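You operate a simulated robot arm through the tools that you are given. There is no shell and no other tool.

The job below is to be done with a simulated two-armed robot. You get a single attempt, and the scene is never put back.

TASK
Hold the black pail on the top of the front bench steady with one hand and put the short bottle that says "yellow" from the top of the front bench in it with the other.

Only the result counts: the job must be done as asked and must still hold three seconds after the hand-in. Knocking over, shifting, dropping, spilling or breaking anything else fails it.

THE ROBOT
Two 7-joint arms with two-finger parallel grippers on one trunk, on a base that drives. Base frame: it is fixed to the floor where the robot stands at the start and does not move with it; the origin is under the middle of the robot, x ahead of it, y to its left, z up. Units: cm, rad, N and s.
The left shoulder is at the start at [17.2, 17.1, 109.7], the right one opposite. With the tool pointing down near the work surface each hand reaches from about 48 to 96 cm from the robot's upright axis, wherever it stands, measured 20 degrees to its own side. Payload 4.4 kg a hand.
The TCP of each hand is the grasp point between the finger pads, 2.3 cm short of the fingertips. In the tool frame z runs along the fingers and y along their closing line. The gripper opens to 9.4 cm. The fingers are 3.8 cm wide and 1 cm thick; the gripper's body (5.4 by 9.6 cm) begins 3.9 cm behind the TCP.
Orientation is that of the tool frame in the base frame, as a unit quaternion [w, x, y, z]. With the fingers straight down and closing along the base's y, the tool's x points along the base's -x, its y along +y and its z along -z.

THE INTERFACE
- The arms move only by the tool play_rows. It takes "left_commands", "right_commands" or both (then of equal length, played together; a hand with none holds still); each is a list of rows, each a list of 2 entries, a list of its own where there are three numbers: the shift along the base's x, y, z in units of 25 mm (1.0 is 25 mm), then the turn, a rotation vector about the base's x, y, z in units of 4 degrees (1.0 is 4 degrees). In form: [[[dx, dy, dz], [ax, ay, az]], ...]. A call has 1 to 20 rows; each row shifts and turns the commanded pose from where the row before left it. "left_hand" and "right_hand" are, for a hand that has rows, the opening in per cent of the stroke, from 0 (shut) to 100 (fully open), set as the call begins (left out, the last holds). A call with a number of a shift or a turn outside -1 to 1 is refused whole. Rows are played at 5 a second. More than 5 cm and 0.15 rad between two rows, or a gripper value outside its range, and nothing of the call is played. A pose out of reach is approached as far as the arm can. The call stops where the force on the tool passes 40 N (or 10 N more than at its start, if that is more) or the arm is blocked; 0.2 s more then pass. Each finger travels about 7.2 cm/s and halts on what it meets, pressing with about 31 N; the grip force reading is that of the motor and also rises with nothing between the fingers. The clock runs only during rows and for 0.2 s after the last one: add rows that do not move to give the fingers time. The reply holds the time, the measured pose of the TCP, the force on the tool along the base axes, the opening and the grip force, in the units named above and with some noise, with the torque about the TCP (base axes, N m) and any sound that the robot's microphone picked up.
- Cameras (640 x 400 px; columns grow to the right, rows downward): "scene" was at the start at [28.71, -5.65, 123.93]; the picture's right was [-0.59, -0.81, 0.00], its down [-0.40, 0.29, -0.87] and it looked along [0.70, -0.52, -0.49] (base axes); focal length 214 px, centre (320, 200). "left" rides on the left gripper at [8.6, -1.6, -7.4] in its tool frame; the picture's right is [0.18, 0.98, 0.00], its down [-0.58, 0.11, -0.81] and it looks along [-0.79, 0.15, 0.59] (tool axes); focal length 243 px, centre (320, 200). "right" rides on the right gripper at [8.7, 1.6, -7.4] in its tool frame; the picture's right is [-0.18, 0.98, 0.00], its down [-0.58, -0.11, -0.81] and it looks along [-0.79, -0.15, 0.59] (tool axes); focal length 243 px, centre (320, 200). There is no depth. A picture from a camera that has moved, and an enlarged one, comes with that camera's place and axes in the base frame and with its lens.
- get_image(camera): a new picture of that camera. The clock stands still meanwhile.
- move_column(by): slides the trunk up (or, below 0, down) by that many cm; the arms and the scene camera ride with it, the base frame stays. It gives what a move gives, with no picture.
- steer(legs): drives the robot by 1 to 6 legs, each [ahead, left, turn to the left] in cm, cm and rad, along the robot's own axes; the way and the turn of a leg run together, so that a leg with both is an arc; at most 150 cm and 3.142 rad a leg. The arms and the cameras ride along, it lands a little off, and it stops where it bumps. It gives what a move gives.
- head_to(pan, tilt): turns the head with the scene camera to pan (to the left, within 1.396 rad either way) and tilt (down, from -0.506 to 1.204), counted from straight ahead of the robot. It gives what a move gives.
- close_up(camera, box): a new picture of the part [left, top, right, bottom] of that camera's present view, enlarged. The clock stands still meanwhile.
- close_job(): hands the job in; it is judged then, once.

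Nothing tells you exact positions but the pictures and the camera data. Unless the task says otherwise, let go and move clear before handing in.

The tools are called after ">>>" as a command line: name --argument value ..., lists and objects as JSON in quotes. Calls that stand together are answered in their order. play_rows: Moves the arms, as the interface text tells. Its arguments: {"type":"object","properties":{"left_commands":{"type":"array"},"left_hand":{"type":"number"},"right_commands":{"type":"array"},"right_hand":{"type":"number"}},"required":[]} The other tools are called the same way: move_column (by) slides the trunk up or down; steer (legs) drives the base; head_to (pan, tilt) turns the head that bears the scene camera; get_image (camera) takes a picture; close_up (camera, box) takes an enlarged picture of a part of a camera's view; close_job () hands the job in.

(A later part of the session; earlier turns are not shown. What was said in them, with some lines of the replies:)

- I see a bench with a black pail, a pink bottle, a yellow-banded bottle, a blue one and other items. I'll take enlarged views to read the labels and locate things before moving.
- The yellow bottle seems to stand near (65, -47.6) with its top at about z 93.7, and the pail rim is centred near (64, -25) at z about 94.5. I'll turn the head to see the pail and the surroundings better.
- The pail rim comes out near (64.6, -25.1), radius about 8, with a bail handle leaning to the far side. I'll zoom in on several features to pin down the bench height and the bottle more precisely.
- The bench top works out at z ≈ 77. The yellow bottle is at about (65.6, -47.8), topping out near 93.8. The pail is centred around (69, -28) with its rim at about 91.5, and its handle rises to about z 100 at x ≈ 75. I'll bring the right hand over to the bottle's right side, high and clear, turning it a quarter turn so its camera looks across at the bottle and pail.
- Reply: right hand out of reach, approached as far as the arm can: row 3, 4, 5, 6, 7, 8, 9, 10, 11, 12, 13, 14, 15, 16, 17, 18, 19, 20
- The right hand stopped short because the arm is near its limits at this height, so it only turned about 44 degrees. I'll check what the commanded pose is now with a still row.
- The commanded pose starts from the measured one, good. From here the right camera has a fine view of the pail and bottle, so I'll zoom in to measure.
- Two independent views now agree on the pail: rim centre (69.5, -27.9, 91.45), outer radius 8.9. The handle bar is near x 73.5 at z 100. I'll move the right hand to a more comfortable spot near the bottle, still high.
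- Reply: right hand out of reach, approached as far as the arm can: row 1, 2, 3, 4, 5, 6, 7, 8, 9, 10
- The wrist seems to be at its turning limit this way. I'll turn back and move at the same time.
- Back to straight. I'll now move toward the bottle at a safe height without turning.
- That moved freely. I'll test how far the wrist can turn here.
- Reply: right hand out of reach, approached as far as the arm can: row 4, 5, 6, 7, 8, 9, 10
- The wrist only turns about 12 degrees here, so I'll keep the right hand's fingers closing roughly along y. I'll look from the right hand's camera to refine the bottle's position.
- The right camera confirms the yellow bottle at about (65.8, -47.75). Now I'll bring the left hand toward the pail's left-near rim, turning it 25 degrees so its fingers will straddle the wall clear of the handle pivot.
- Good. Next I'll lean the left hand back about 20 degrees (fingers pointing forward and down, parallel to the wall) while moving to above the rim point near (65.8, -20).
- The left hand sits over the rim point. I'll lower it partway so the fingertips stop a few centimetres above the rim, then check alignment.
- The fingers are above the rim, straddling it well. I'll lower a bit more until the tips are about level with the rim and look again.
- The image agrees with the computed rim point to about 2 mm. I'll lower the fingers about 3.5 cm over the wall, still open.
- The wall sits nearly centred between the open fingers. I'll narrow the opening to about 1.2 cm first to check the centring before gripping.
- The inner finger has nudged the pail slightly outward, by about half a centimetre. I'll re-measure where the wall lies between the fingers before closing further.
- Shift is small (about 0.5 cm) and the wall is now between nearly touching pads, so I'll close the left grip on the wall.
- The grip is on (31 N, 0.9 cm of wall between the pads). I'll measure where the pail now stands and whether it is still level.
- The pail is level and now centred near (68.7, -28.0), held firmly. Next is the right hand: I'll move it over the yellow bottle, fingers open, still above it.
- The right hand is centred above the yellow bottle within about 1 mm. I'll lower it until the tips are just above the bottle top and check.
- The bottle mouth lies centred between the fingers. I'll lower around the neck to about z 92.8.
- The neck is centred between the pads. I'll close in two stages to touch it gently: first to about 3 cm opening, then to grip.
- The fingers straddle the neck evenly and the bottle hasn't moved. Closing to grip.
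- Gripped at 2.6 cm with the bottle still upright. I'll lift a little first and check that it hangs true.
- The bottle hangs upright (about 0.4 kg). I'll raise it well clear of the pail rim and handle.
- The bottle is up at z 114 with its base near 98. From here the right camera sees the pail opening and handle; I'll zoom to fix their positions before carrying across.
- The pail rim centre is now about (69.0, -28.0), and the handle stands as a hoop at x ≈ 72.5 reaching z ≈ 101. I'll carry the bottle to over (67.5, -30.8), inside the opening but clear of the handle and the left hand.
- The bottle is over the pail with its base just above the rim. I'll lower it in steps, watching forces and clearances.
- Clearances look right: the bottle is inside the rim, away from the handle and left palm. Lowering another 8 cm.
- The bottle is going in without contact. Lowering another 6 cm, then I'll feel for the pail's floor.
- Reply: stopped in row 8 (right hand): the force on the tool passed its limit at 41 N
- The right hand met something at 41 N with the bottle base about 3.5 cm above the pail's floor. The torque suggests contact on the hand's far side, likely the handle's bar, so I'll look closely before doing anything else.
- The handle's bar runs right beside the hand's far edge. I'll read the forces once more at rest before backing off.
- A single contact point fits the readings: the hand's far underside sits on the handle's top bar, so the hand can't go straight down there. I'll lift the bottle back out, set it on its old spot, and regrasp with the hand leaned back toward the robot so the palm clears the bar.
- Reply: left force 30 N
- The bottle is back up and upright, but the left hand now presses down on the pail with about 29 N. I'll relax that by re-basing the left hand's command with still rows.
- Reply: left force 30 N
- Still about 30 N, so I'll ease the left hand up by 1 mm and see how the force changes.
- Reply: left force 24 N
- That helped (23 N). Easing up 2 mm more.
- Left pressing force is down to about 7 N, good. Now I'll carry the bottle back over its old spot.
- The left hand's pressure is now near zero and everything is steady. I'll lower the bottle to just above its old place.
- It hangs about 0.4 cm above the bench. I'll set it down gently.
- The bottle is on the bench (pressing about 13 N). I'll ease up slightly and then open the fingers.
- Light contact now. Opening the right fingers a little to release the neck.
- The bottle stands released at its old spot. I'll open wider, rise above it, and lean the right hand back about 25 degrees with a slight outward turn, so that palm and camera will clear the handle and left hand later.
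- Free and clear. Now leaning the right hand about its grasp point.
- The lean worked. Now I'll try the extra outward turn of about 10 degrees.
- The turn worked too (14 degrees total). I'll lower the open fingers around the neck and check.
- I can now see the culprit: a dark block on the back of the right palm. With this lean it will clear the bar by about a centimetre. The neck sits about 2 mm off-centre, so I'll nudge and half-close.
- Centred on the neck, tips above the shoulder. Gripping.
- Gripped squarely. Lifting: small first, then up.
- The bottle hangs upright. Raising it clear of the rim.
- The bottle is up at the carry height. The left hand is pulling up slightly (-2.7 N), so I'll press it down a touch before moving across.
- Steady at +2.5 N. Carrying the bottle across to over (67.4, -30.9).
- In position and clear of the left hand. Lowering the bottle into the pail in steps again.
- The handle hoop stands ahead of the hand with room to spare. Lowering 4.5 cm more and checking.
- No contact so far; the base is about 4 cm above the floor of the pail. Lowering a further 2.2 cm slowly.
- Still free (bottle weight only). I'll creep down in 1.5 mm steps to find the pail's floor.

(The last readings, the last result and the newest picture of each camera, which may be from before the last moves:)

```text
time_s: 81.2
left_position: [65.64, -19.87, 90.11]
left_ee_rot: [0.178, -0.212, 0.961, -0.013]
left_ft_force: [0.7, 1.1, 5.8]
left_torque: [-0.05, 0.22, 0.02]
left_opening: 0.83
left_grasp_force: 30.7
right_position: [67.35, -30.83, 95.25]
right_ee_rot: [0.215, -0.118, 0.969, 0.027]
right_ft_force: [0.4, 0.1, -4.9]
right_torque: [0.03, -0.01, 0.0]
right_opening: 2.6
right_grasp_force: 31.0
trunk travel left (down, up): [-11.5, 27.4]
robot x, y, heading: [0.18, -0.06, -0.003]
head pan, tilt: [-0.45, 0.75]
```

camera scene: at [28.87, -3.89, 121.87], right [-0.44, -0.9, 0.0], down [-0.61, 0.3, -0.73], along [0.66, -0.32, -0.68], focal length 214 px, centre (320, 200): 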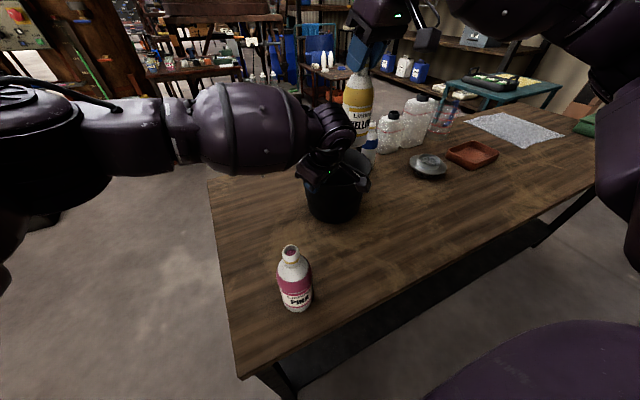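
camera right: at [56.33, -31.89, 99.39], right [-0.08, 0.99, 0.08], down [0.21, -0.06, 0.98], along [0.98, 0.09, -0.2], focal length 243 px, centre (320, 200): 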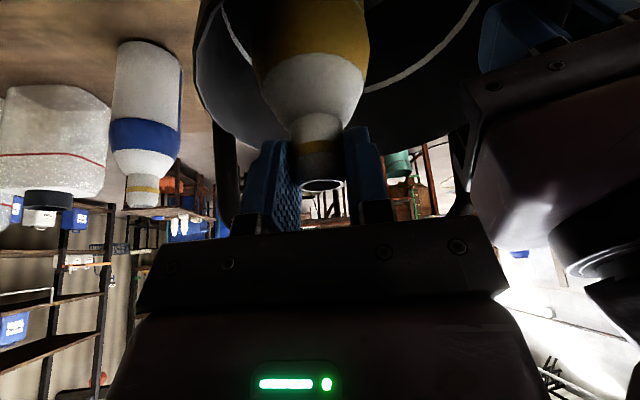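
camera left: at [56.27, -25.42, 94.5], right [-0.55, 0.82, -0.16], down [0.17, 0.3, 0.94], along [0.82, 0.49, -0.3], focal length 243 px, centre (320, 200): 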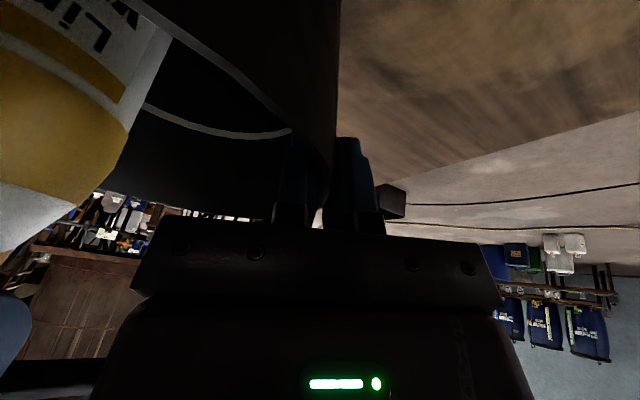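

>>> play_rows --right_commands '[[[0, 0, -0.05], [0, 0, 0]], [[0, 0, -0.05], [0, 0, 0]], [[0, 0, -0.05], [0, 0, 0]], [[0, 0, -0.05], [0, 0, 0]], [[0, 0, 0], [0, 0, 0]]]'

```text
time_s: 82.3
left_position: [65.71, -20.0, 90.32]
left_ee_rot: [0.178, -0.212, 0.961, -0.013]
left_ft_force: [1.2, 0.9, 6.2]
left_torque: [-0.05, 0.25, 0.03]
left_opening: 0.83
left_grasp_force: 30.5
right_position: [67.39, -30.83, 94.73]
right_ee_rot: [0.215, -0.12, 0.969, 0.028]
right_ft_force: [0.8, 0.3, -3.3]
right_torque: [-0.02, 0.02, 0.0]
right_opening: 2.62
right_grasp_force: 30.3
trunk travel left (down, up): [-11.5, 27.4]
robot x, y, heading: [0.01, -0.15, -0.004]
head pan, tilt: [-0.45, 0.75]
```

Still hanging free at z 94.7 (base about 78.3). A few more small steps down to reach the floor.

>>> play_rows --right_commands '[[[0, 0, -0.05], [0, 0, 0]], [[0, 0, -0.05], [0, 0, 0]], [[0, 0, -0.04], [0, 0, 0]], [[0, 0, 0], [0, 0, 0]]]'

```text
time_s: 83.3
left_position: [65.44, -19.93, 90.27]
left_ee_rot: [0.178, -0.213, 0.961, -0.012]
left_ft_force: [0.2, 0.7, 7.0]
left_torque: [-0.05, 0.23, 0.01]
left_opening: 0.83
left_grasp_force: 30.6
right_position: [67.31, -30.86, 94.37]
right_ee_rot: [0.215, -0.118, 0.969, 0.028]
right_ft_force: [-0.4, 0.0, -4.6]
right_torque: [-0.01, 0.03, 0.01]
right_opening: 2.59
right_grasp_force: 31.1
trunk travel left (down, up): [-11.5, 27.4]
robot x, y, heading: [0.08, -0.09, 0.002]
head pan, tilt: [-0.45, 0.75]
```

>>> play_rows --right_commands '[[[0, 0, -0.04], [0, 0, 0]], [[0, 0, -0.04], [0, 0, 0]], [[0, 0, -0.04], [0, 0, 0]], [[0, 0, 0], [0, 0, 0]]]'

```text
time_s: 84.3
left_position: [65.53, -20.01, 90.24]
left_ee_rot: [0.179, -0.212, 0.961, -0.013]
left_ft_force: [1.3, 0.9, 5.7]
left_torque: [-0.08, 0.28, 0.06]
left_opening: 0.78
left_grasp_force: 30.6
right_position: [67.45, -30.86, 93.98]
right_ee_rot: [0.215, -0.118, 0.969, 0.028]
right_ft_force: [0.8, 0.3, -3.7]
right_torque: [0.0, -0.01, 0.02]
right_opening: 2.58
right_grasp_force: 30.8
trunk travel left (down, up): [-11.5, 27.4]
robot x, y, heading: [-0.15, -0.26, -0.001]
head pan, tilt: [-0.45, 0.75]
```

>>> play_rows --right_commands '[[[0, 0, -0.03], [0, 0, 0]], [[0, 0, -0.03], [0, 0, 0]], [[0, 0, 0], [0, 0, 0]]]'

```text
time_s: 85.2
left_position: [65.53, -19.94, 90.28]
left_ee_rot: [0.178, -0.212, 0.961, -0.013]
left_ft_force: [0.9, -1.7, 5.3]
left_torque: [0.01, 0.26, 0.07]
left_opening: 0.81
left_grasp_force: 31.4
right_position: [67.38, -30.81, 94.05]
right_ee_rot: [0.214, -0.119, 0.969, 0.027]
right_ft_force: [-0.3, -0.6, -1.1]
right_torque: [-0.08, -0.04, 0.01]
right_opening: 2.59
right_grasp_force: 30.9
trunk travel left (down, up): [-11.5, 27.4]
robot x, y, heading: [-0.02, -0.2, 0.003]
head pan, tilt: [-0.45, 0.75]
```

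The floor is being touched (weight partly taken). One more small step for a firm seat.

>>> play_rows --right_commands '[[[0, 0, -0.03], [0, 0, 0]], [[0, 0, 0], [0, 0, 0]], [[0, 0, 0], [0, 0, 0]]]'

>>> get_image --camera "right"

>>> close_up --camera "scene" --box '[280, 60, 420, 225]'

>>> get_image --camera "left"

```text
time_s: 86.0
left_position: [65.54, -19.97, 90.19]
left_ee_rot: [0.179, -0.212, 0.961, -0.013]
left_ft_force: [3.9, -5.4, -2.6]
left_torque: [0.16, 0.14, 0.47]
left_opening: 0.81
left_grasp_force: 31.3
right_position: [67.35, -30.84, 93.78]
right_ee_rot: [0.215, -0.12, 0.969, 0.028]
right_ft_force: [-2.9, 2.4, 10.9]
right_torque: [0.01, 0.41, -0.04]
right_opening: 2.59
right_grasp_force: 31.4
trunk travel left (down, up): [-11.5, 27.4]
robot x, y, heading: [0.09, -0.15, 0.001]
head pan, tilt: [-0.45, 0.75]
```

```text
taken
camera right: at [56.29, -31.9, 97.05], right [-0.08, 0.99, 0.08], down [0.21, -0.06, 0.98], along [0.98, 0.09, -0.2], focal length 243 px, centre (320, 200)
```

right: 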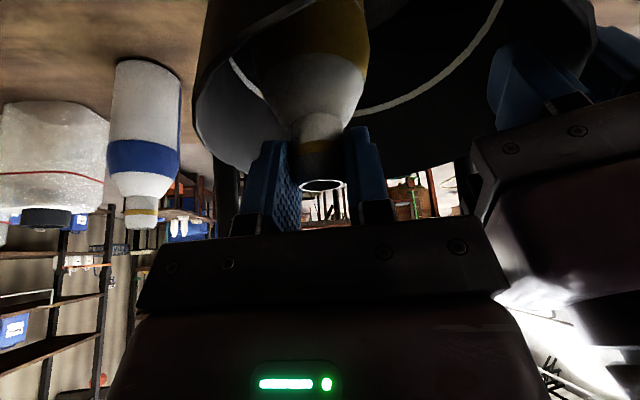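

```text
2.42 times, centred on (350, 142) of scene
camera zoom: at [28.84, -3.9, 121.89], right [-0.44, -0.9, 0.0], down [-0.61, 0.3, -0.73], along [0.66, -0.32, -0.68], focal length 520 px, centre (247, 339)
```

zoom: 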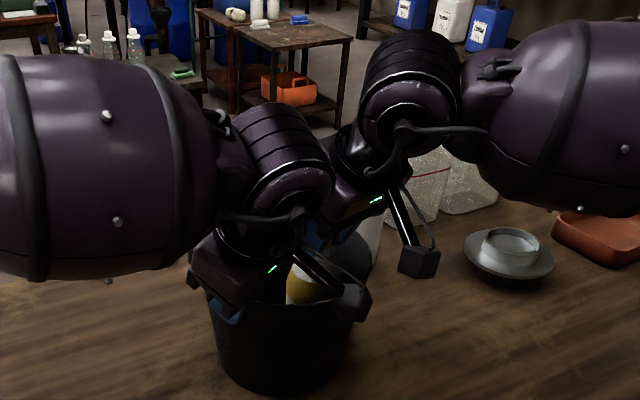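

```text
taken
camera left: at [56.25, -25.43, 94.5], right [-0.55, 0.82, -0.16], down [0.17, 0.3, 0.94], along [0.82, 0.49, -0.3], focal length 243 px, centre (320, 200)
```

left: 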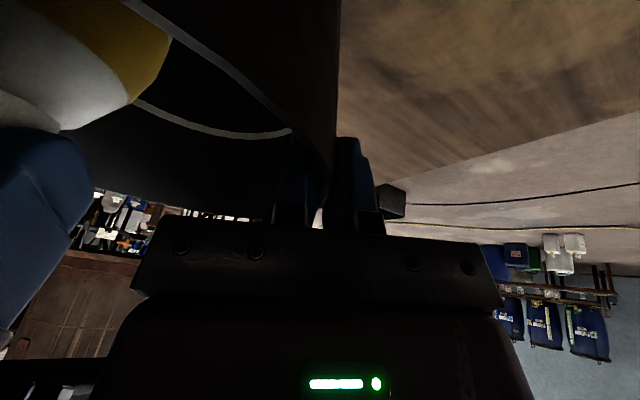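

The bottle is seated on the pail's floor. I'll ease the pressure a little, then open the right fingers.

>>> play_rows --right_commands '[[[0, 0, 0.03], [0, 0, 0]], [[0, 0, 0], [0, 0, 0]]]'

```text
time_s: 86.5
left_position: [65.67, -20.0, 90.1]
left_ee_rot: [0.178, -0.213, 0.961, -0.012]
left_ft_force: [4.4, -3.6, -1.3]
left_torque: [0.1, 0.23, 0.39]
left_opening: 0.83
left_grasp_force: 31.1
right_position: [67.44, -30.88, 93.91]
right_ee_rot: [0.214, -0.119, 0.969, 0.028]
right_ft_force: [-2.2, 2.1, 8.3]
right_torque: [0.07, 0.16, 0.01]
right_opening: 2.61
right_grasp_force: 30.7
trunk travel left (down, up): [-11.5, 27.4]
robot x, y, heading: [0.05, -0.19, 0.003]
head pan, tilt: [-0.45, 0.75]
```

>>> play_rows --right_commands '[[[0, 0, 0.03], [0, 0, 0]], [[0, 0, 0], [0, 0, 0]]]'

```text
time_s: 87.2
left_position: [65.5, -19.82, 90.17]
left_ee_rot: [0.178, -0.212, 0.961, -0.013]
left_ft_force: [2.1, -2.4, 2.8]
left_torque: [-0.06, 0.38, 0.14]
left_opening: 0.82
left_grasp_force: 30.9
right_position: [67.36, -30.81, 93.98]
right_ee_rot: [0.215, -0.119, 0.969, 0.028]
right_ft_force: [1.2, 2.4, 3.2]
right_torque: [0.15, -0.38, 0.07]
right_opening: 2.59
right_grasp_force: 31.1
trunk travel left (down, up): [-11.5, 27.4]
robot x, y, heading: [-0.06, 0.01, -0.005]
head pan, tilt: [-0.45, 0.75]
```

Light, even contact now. Opening the right fingers to release the bottle.

>>> play_rows --right_commands '[[[0, 0, 0], [0, 0, 0]], [[0, 0, 0], [0, 0, 0]], [[0, 0, 0], [0, 0, 0]]]' --right_hand 50

>>> get_image --camera "right"

>>> close_up --camera "right" --box '[180, 0, 480, 240]'

>>> get_image --camera "left"

```text
time_s: 88.0
left_position: [65.54, -20.01, 90.29]
left_ee_rot: [0.178, -0.213, 0.961, -0.013]
left_ft_force: [0.2, 0.0, 3.6]
left_torque: [-0.08, 0.44, 0.05]
left_opening: 0.81
left_grasp_force: 30.9
right_position: [67.34, -30.75, 93.93]
right_ee_rot: [0.215, -0.118, 0.969, 0.026]
right_ft_force: [-0.2, 0.6, 0.1]
right_torque: [-0.01, 0.01, 0.0]
right_opening: 4.71
right_grasp_force: 0.1
trunk travel left (down, up): [-11.5, 27.4]
robot x, y, heading: [-0.03, -0.04, -0.003]
head pan, tilt: [-0.45, 0.75]
```

```text
taken
camera right: at [56.3, -31.92, 97.1], right [-0.08, 0.99, 0.08], down [0.21, -0.06, 0.98], along [0.98, 0.09, -0.2], focal length 243 px, centre (320, 200)
```

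right: 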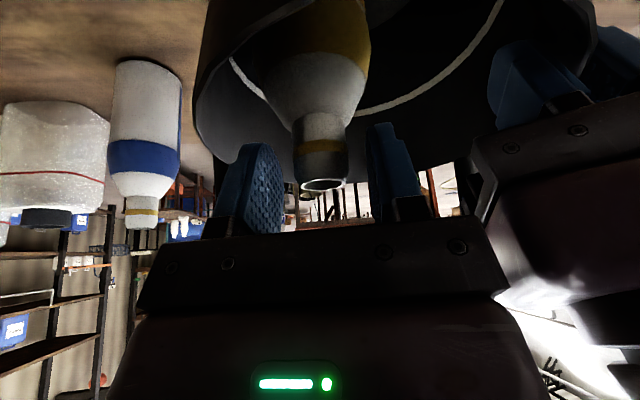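

```text
1.67 times, centred on (330, 120) of right
camera zoom: at [56.3, -31.92, 97.1], right [-0.08, 0.99, 0.08], down [0.21, -0.06, 0.98], along [0.98, 0.09, -0.2], focal length 404 px, centre (303, 333)
```

zoom: 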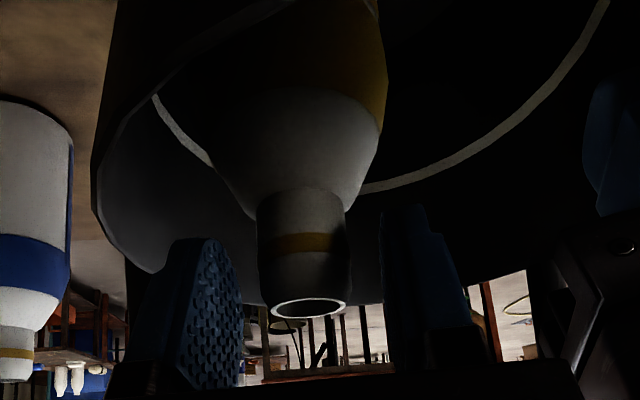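

```text
taken
camera left: at [56.26, -25.42, 94.51], right [-0.55, 0.82, -0.16], down [0.17, 0.3, 0.94], along [0.82, 0.49, -0.3], focal length 243 px, centre (320, 200)
```

left: 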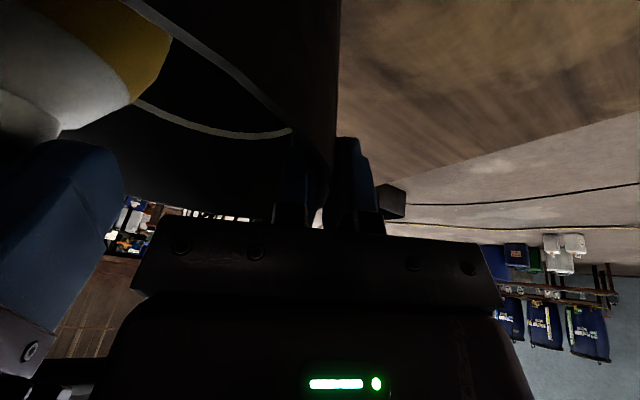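

The bottle stands upright in the pail and is free. I'll raise the right hand straight up along the same path.

>>> play_rows --right_commands '[[[0, 0, 0.15], [0, 0, 0]], [[0, 0, 0.25], [0, 0, 0]], [[0, 0, 0.4], [0, 0, 0]], [[0, 0, 0.5], [0, 0, 0]], [[0, 0, 0.6], [0, 0, 0]], [[0, 0, 0.6], [0, 0, 0]], [[0, 0, 0.6], [0, 0, 0]], [[0, 0, 0.6], [0, 0, 0]], [[0, 0, 0.6], [0, 0, 0]], [[0, 0, 0.6], [0, 0, 0]], [[0, 0, 0.6], [0, 0, 0]], [[0, 0, 0.6], [0, 0, 0]], [[0, 0, 0.6], [0, 0, 0]], [[0, 0, 0.6], [0, 0, 0]], [[0, 0, 0.3], [0, 0, 0]]]'

>>> get_image --camera "right"

>>> close_up --camera "scene" --box '[280, 60, 420, 225]'

```text
time_s: 91.2
left_position: [65.57, -19.89, 90.24]
left_ee_rot: [0.179, -0.213, 0.96, -0.013]
left_ft_force: [0.7, 0.5, 5.7]
left_torque: [-0.07, 0.23, 0.06]
left_opening: 0.8
left_grasp_force: 31.1
right_position: [67.31, -30.93, 113.07]
right_ee_rot: [0.215, -0.119, 0.969, 0.028]
right_ft_force: [0.3, -0.4, -0.7]
right_torque: [-0.01, -0.01, -0.03]
right_opening: 4.71
right_grasp_force: 0.0
trunk travel left (down, up): [-11.5, 27.4]
robot x, y, heading: [0.04, -0.02, -0.001]
head pan, tilt: [-0.45, 0.75]
```

```text
taken
camera right: at [56.31, -32.04, 116.19], right [-0.08, 0.99, 0.08], down [0.21, -0.06, 0.98], along [0.98, 0.09, -0.2], focal length 243 px, centre (320, 200)
```

right: 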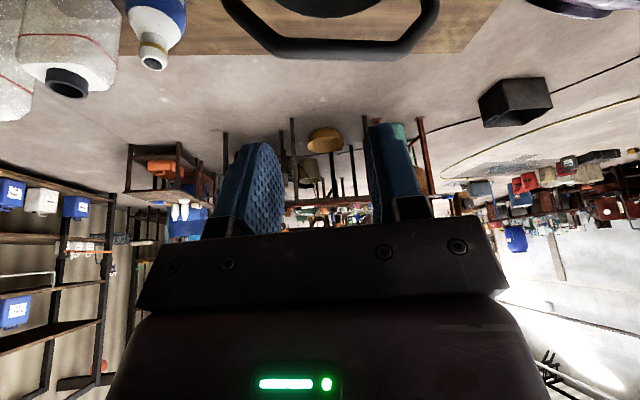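

```text
2.42 times, centred on (350, 142) of scene
camera zoom: at [28.86, -3.88, 121.88], right [-0.44, -0.9, 0.0], down [-0.61, 0.3, -0.73], along [0.66, -0.32, -0.68], focal length 520 px, centre (247, 339)
```

zoom: 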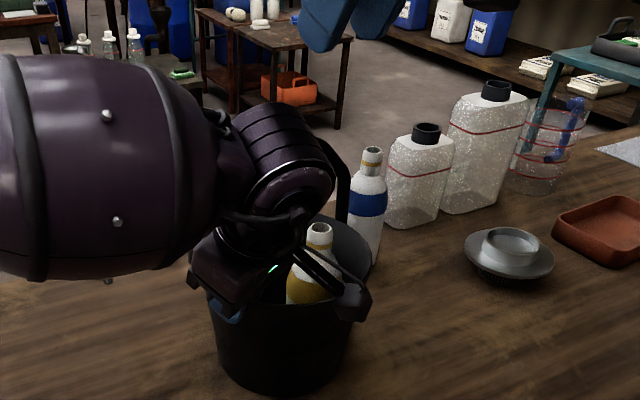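

The bottle stands upright in the pail. I'll move the right hand off to the right, well clear, before releasing the pail.

>>> play_rows --right_commands '[[[0, -0.4, 0], [0, 0, 0]], [[0, -0.7, 0], [0, 0, 0]], [[0, -0.8, 0], [0, 0, 0]], [[0, -0.8, 0], [0, 0, 0]], [[-0.1, -0.8, 0], [0, 0, 0]], [[-0.1, -0.8, 0], [0, 0, 0]], [[-0.1, -0.8, 0], [0, 0, 0]], [[-0.1, -0.8, 0], [0, 0, 0]], [[-0.1, -0.5, 0], [0, 0, 0]]]'

>>> get_image --camera "scene"

```text
time_s: 93.2
left_position: [65.47, -19.95, 90.2]
left_ee_rot: [0.179, -0.212, 0.961, -0.012]
left_ft_force: [0.9, -0.6, 4.9]
left_torque: [0.13, 0.14, 0.16]
left_opening: 0.82
left_grasp_force: 31.1
right_position: [66.02, -46.89, 113.07]
right_ee_rot: [0.215, -0.119, 0.969, 0.027]
right_ft_force: [0.0, 0.0, 0.3]
right_torque: [0.0, 0.02, 0.06]
right_opening: 4.71
right_grasp_force: 0.1
trunk travel left (down, up): [-11.5, 27.4]
robot x, y, heading: [0.12, -0.07, -0.001]
head pan, tilt: [-0.45, 0.75]
```

```text
taken
camera scene: at [28.85, -3.88, 121.88], right [-0.44, -0.9, 0.0], down [-0.61, 0.3, -0.73], along [0.66, -0.32, -0.68], focal length 214 px, centre (320, 200)
```

scene: 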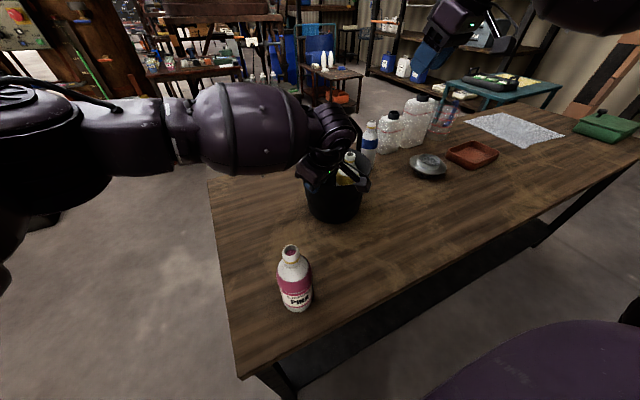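

The right hand is clear. Now opening the left fingers to release the rim.

>>> play_rows --left_commands '[[[0, 0, 0], [0, 0, 0]], [[0, 0, 0], [0, 0, 0]]]' --left_hand 16

>>> close_up --camera "scene" --box '[280, 100, 400, 225]'

>>> close_up --camera "left" --box '[220, 60, 420, 240]'

```text
time_s: 93.8
left_position: [65.5, -19.85, 90.18]
left_ee_rot: [0.179, -0.213, 0.961, -0.013]
left_ft_force: [0.1, 1.0, -0.1]
left_torque: [0.03, -0.01, -0.01]
left_opening: 1.47
left_grasp_force: 0.0
right_position: [66.07, -46.84, 113.0]
right_ee_rot: [0.215, -0.119, 0.969, 0.027]
right_ft_force: [-0.9, -0.2, 0.2]
right_torque: [0.0, 0.02, 0.01]
right_opening: 4.71
right_grasp_force: 0.1
trunk travel left (down, up): [-11.5, 27.4]
robot x, y, heading: [-0.29, 0.29, -0.0]
head pan, tilt: [-0.45, 0.75]
```

```text
3.20 times, centred on (340, 162) of scene
camera zoom: at [28.88, -3.9, 121.87], right [-0.44, -0.9, 0.0], down [-0.61, 0.3, -0.73], along [0.66, -0.32, -0.68], focal length 686 px, centre (256, 320)
```

zoom: 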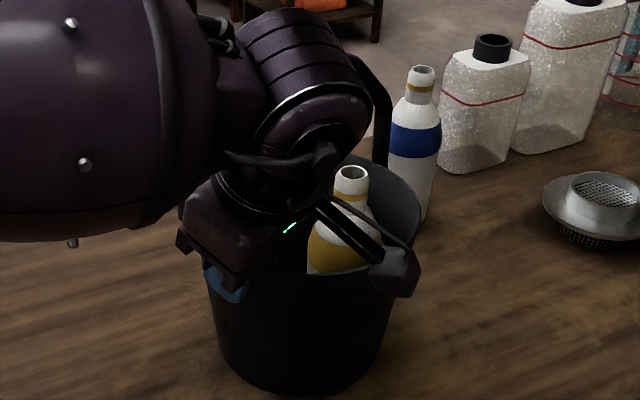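

```text
2.22 times, centred on (320, 150) of left
camera zoom: at [56.26, -25.43, 94.47], right [-0.55, 0.82, -0.16], down [0.17, 0.3, 0.94], along [0.82, 0.49, -0.3], focal length 539 px, centre (320, 311)
```

zoom: 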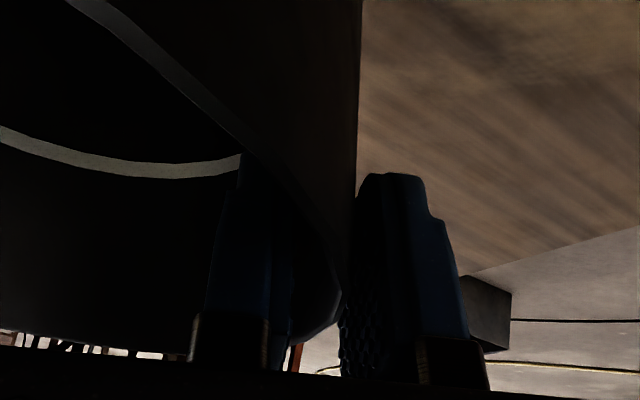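

The wall is free of the pads and the pail stays put. Opening wider, then raising the left hand straight up.

>>> play_rows --left_commands '[[[0, 0, 0], [0, 0, 0]], [[0, 0, 0], [0, 0, 0]], [[0, 0, 0], [0, 0, 0]]]' --left_hand 48

>>> close_up --camera "left" --box '[180, 60, 460, 240]'

```text
time_s: 94.5
left_position: [65.56, -19.97, 90.14]
left_ee_rot: [0.178, -0.212, 0.961, -0.013]
left_ft_force: [0.7, 0.4, -0.2]
left_torque: [0.01, 0.02, 0.0]
left_opening: 4.52
left_grasp_force: 0.0
right_position: [66.19, -46.86, 112.96]
right_ee_rot: [0.215, -0.119, 0.969, 0.028]
right_ft_force: [-0.1, -0.2, -0.4]
right_torque: [-0.03, 0.04, 0.01]
right_opening: 4.69
right_grasp_force: 0.0
trunk travel left (down, up): [-11.5, 27.4]
robot x, y, heading: [-0.24, -0.01, -0.003]
head pan, tilt: [-0.45, 0.75]
```

```text
2.22 times, centred on (320, 150) of left
camera zoom: at [56.28, -25.42, 94.49], right [-0.55, 0.82, -0.16], down [0.17, 0.3, 0.94], along [0.82, 0.49, -0.3], focal length 539 px, centre (320, 311)
```

zoom: 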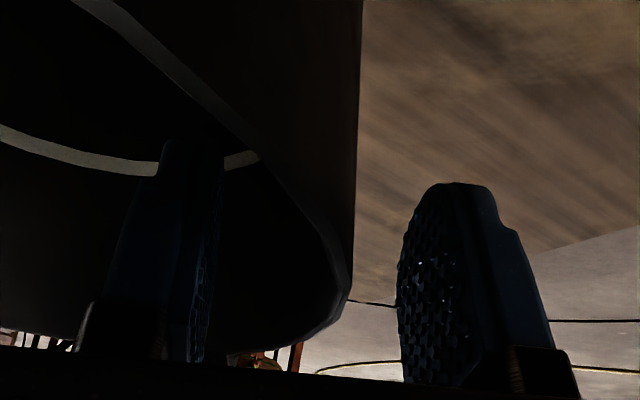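

The fingers straddle the wall freely. Raising the left hand straight up.

>>> play_rows --left_commands '[[[0, 0, 0.2], [0, 0, 0]], [[0, 0, 0.3], [0, 0, 0]], [[0, 0, 0.4], [0, 0, 0]], [[0, 0, 0.5], [0, 0, 0]], [[0, 0, 0.6], [0, 0, 0]], [[0, 0, 0.6], [0, 0, 0]], [[0, 0, 0.6], [0, 0, 0]], [[0, 0, 0.6], [0, 0, 0]], [[0, 0, 0.6], [0, 0, 0]], [[0, 0, 0.6], [0, 0, 0]], [[0, 0, 0.6], [0, 0, 0]], [[0, 0, 0.6], [0, 0, 0]], [[0, 0, 0.6], [0, 0, 0]]]'

>>> get_image --camera "scene"

>>> close_up --camera "scene" --box '[280, 100, 400, 225]'

```text
time_s: 97.3
left_position: [65.61, -20.07, 107.37]
left_ee_rot: [0.178, -0.213, 0.961, -0.012]
left_ft_force: [-0.6, 0.4, 0.6]
left_torque: [0.01, 0.03, 0.0]
left_opening: 4.51
left_grasp_force: 0.1
right_position: [66.03, -46.72, 112.98]
right_ee_rot: [0.215, -0.118, 0.969, 0.027]
right_ft_force: [-0.1, 0.5, -1.1]
right_torque: [0.0, -0.01, -0.01]
right_opening: 4.7
right_grasp_force: 0.1
trunk travel left (down, up): [-11.5, 27.4]
robot x, y, heading: [-0.23, 0.1, 0.002]
head pan, tilt: [-0.45, 0.75]
```

```text
taken
camera scene: at [28.84, -3.89, 121.89], right [-0.44, -0.9, 0.0], down [-0.61, 0.3, -0.73], along [0.66, -0.32, -0.68], focal length 214 px, centre (320, 200)
```

scene: 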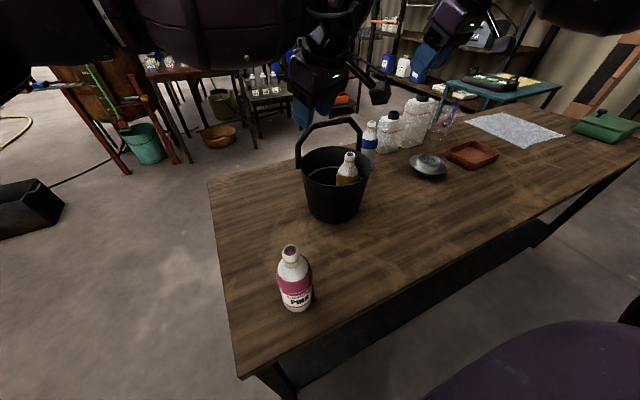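

```text
3.20 times, centred on (340, 162) of scene
camera zoom: at [28.84, -3.89, 121.89], right [-0.44, -0.9, 0.0], down [-0.61, 0.3, -0.73], along [0.66, -0.32, -0.68], focal length 686 px, centre (256, 320)
```

zoom: 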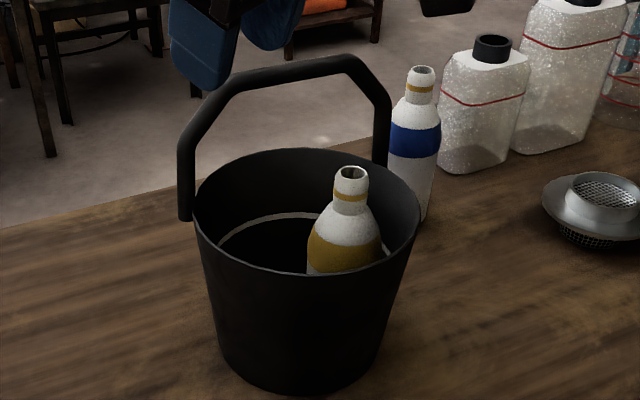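

The bottle stands upright in the upright pail, and everything else looks undisturbed. I'll back the left hand away along its approach path.

>>> play_rows --left_commands '[[[-0.2, 0.3, 0.5], [0, 0, 0]], [[-0.345, 0.465, 0.5], [0, 0, 0]], [[-0.345, 0.465, 0.5], [0, 0, 0]], [[-0.345, 0.465, 0.5], [0, 0, 0]], [[-0.345, 0.465, 0.5], [0, 0, 0]], [[-0.345, 0.465, 0.4], [0, 0, 0]], [[-0.345, 0.465, 0.3], [0, 0, 0]], [[-0.2, 0.3, 0.2], [0, 0, 0]]]'

>>> get_image --camera "scene"

>>> close_up --camera "scene" --box '[260, 100, 480, 320]'

```text
time_s: 99.2
left_position: [59.3, -11.55, 115.81]
left_ee_rot: [0.178, -0.212, 0.961, -0.013]
left_ft_force: [-0.8, -0.7, 0.8]
left_torque: [0.0, -0.01, 0.0]
left_opening: 4.5
left_grasp_force: 0.1
right_position: [66.13, -46.81, 113.05]
right_ee_rot: [0.214, -0.119, 0.969, 0.027]
right_ft_force: [0.6, 0.5, -0.3]
right_torque: [0.02, -0.01, -0.01]
right_opening: 4.69
right_grasp_force: 0.0
trunk travel left (down, up): [-11.5, 27.4]
robot x, y, heading: [0.01, -0.1, -0.001]
head pan, tilt: [-0.45, 0.75]
```

```text
taken
camera scene: at [28.87, -3.88, 121.87], right [-0.44, -0.9, 0.0], down [-0.61, 0.3, -0.73], along [0.66, -0.32, -0.68], focal length 214 px, centre (320, 200)
```

scene: 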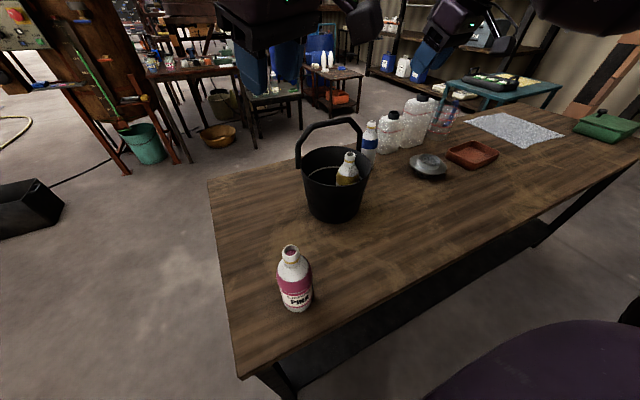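

```text
1.82 times, centred on (370, 210) of scene
camera zoom: at [28.87, -3.88, 121.87], right [-0.44, -0.9, 0.0], down [-0.61, 0.3, -0.73], along [0.66, -0.32, -0.68], focal length 390 px, centre (229, 182)
```

zoom: 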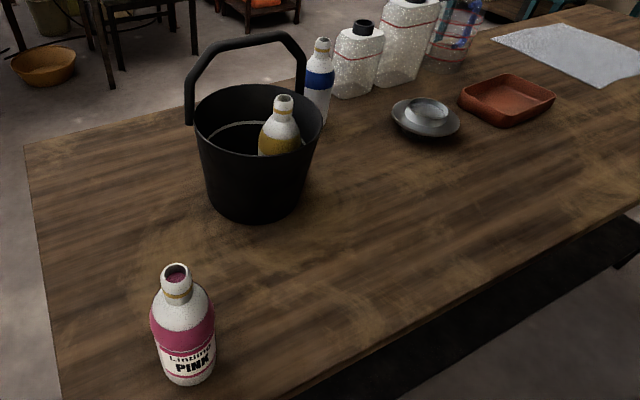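

The yellow bottle stands upright in the pail. The pail is level on the bench about where it began, every other item is where it was, and both hands are open and clear. I'm handing in.

>>> close_job

```text
The job is handed in.
```

The yellow bottle is standing upright in the black pail. The left hand gripped the pail's rim while the right hand set the bottle in. Both hands were open and well clear when I handed in.

- **First attempt:** the right hand came down on the pail's handle and stopped at the force limit before the bottle reached the bottom. I lifted the bottle out, set it back on its old spot, leaned the hand back and regripped. The second lowering touched nothing until the bottle sat on the pail's floor.
- **Pail movement:** closing the left grip slid the pail by roughly half a centimetre to a centimetre. It stayed level throughout.
- **Other items:** nothing else on the bench looks disturbed in the last picture. I saw no sign of a spill, and the bottle stayed upright the whole time.
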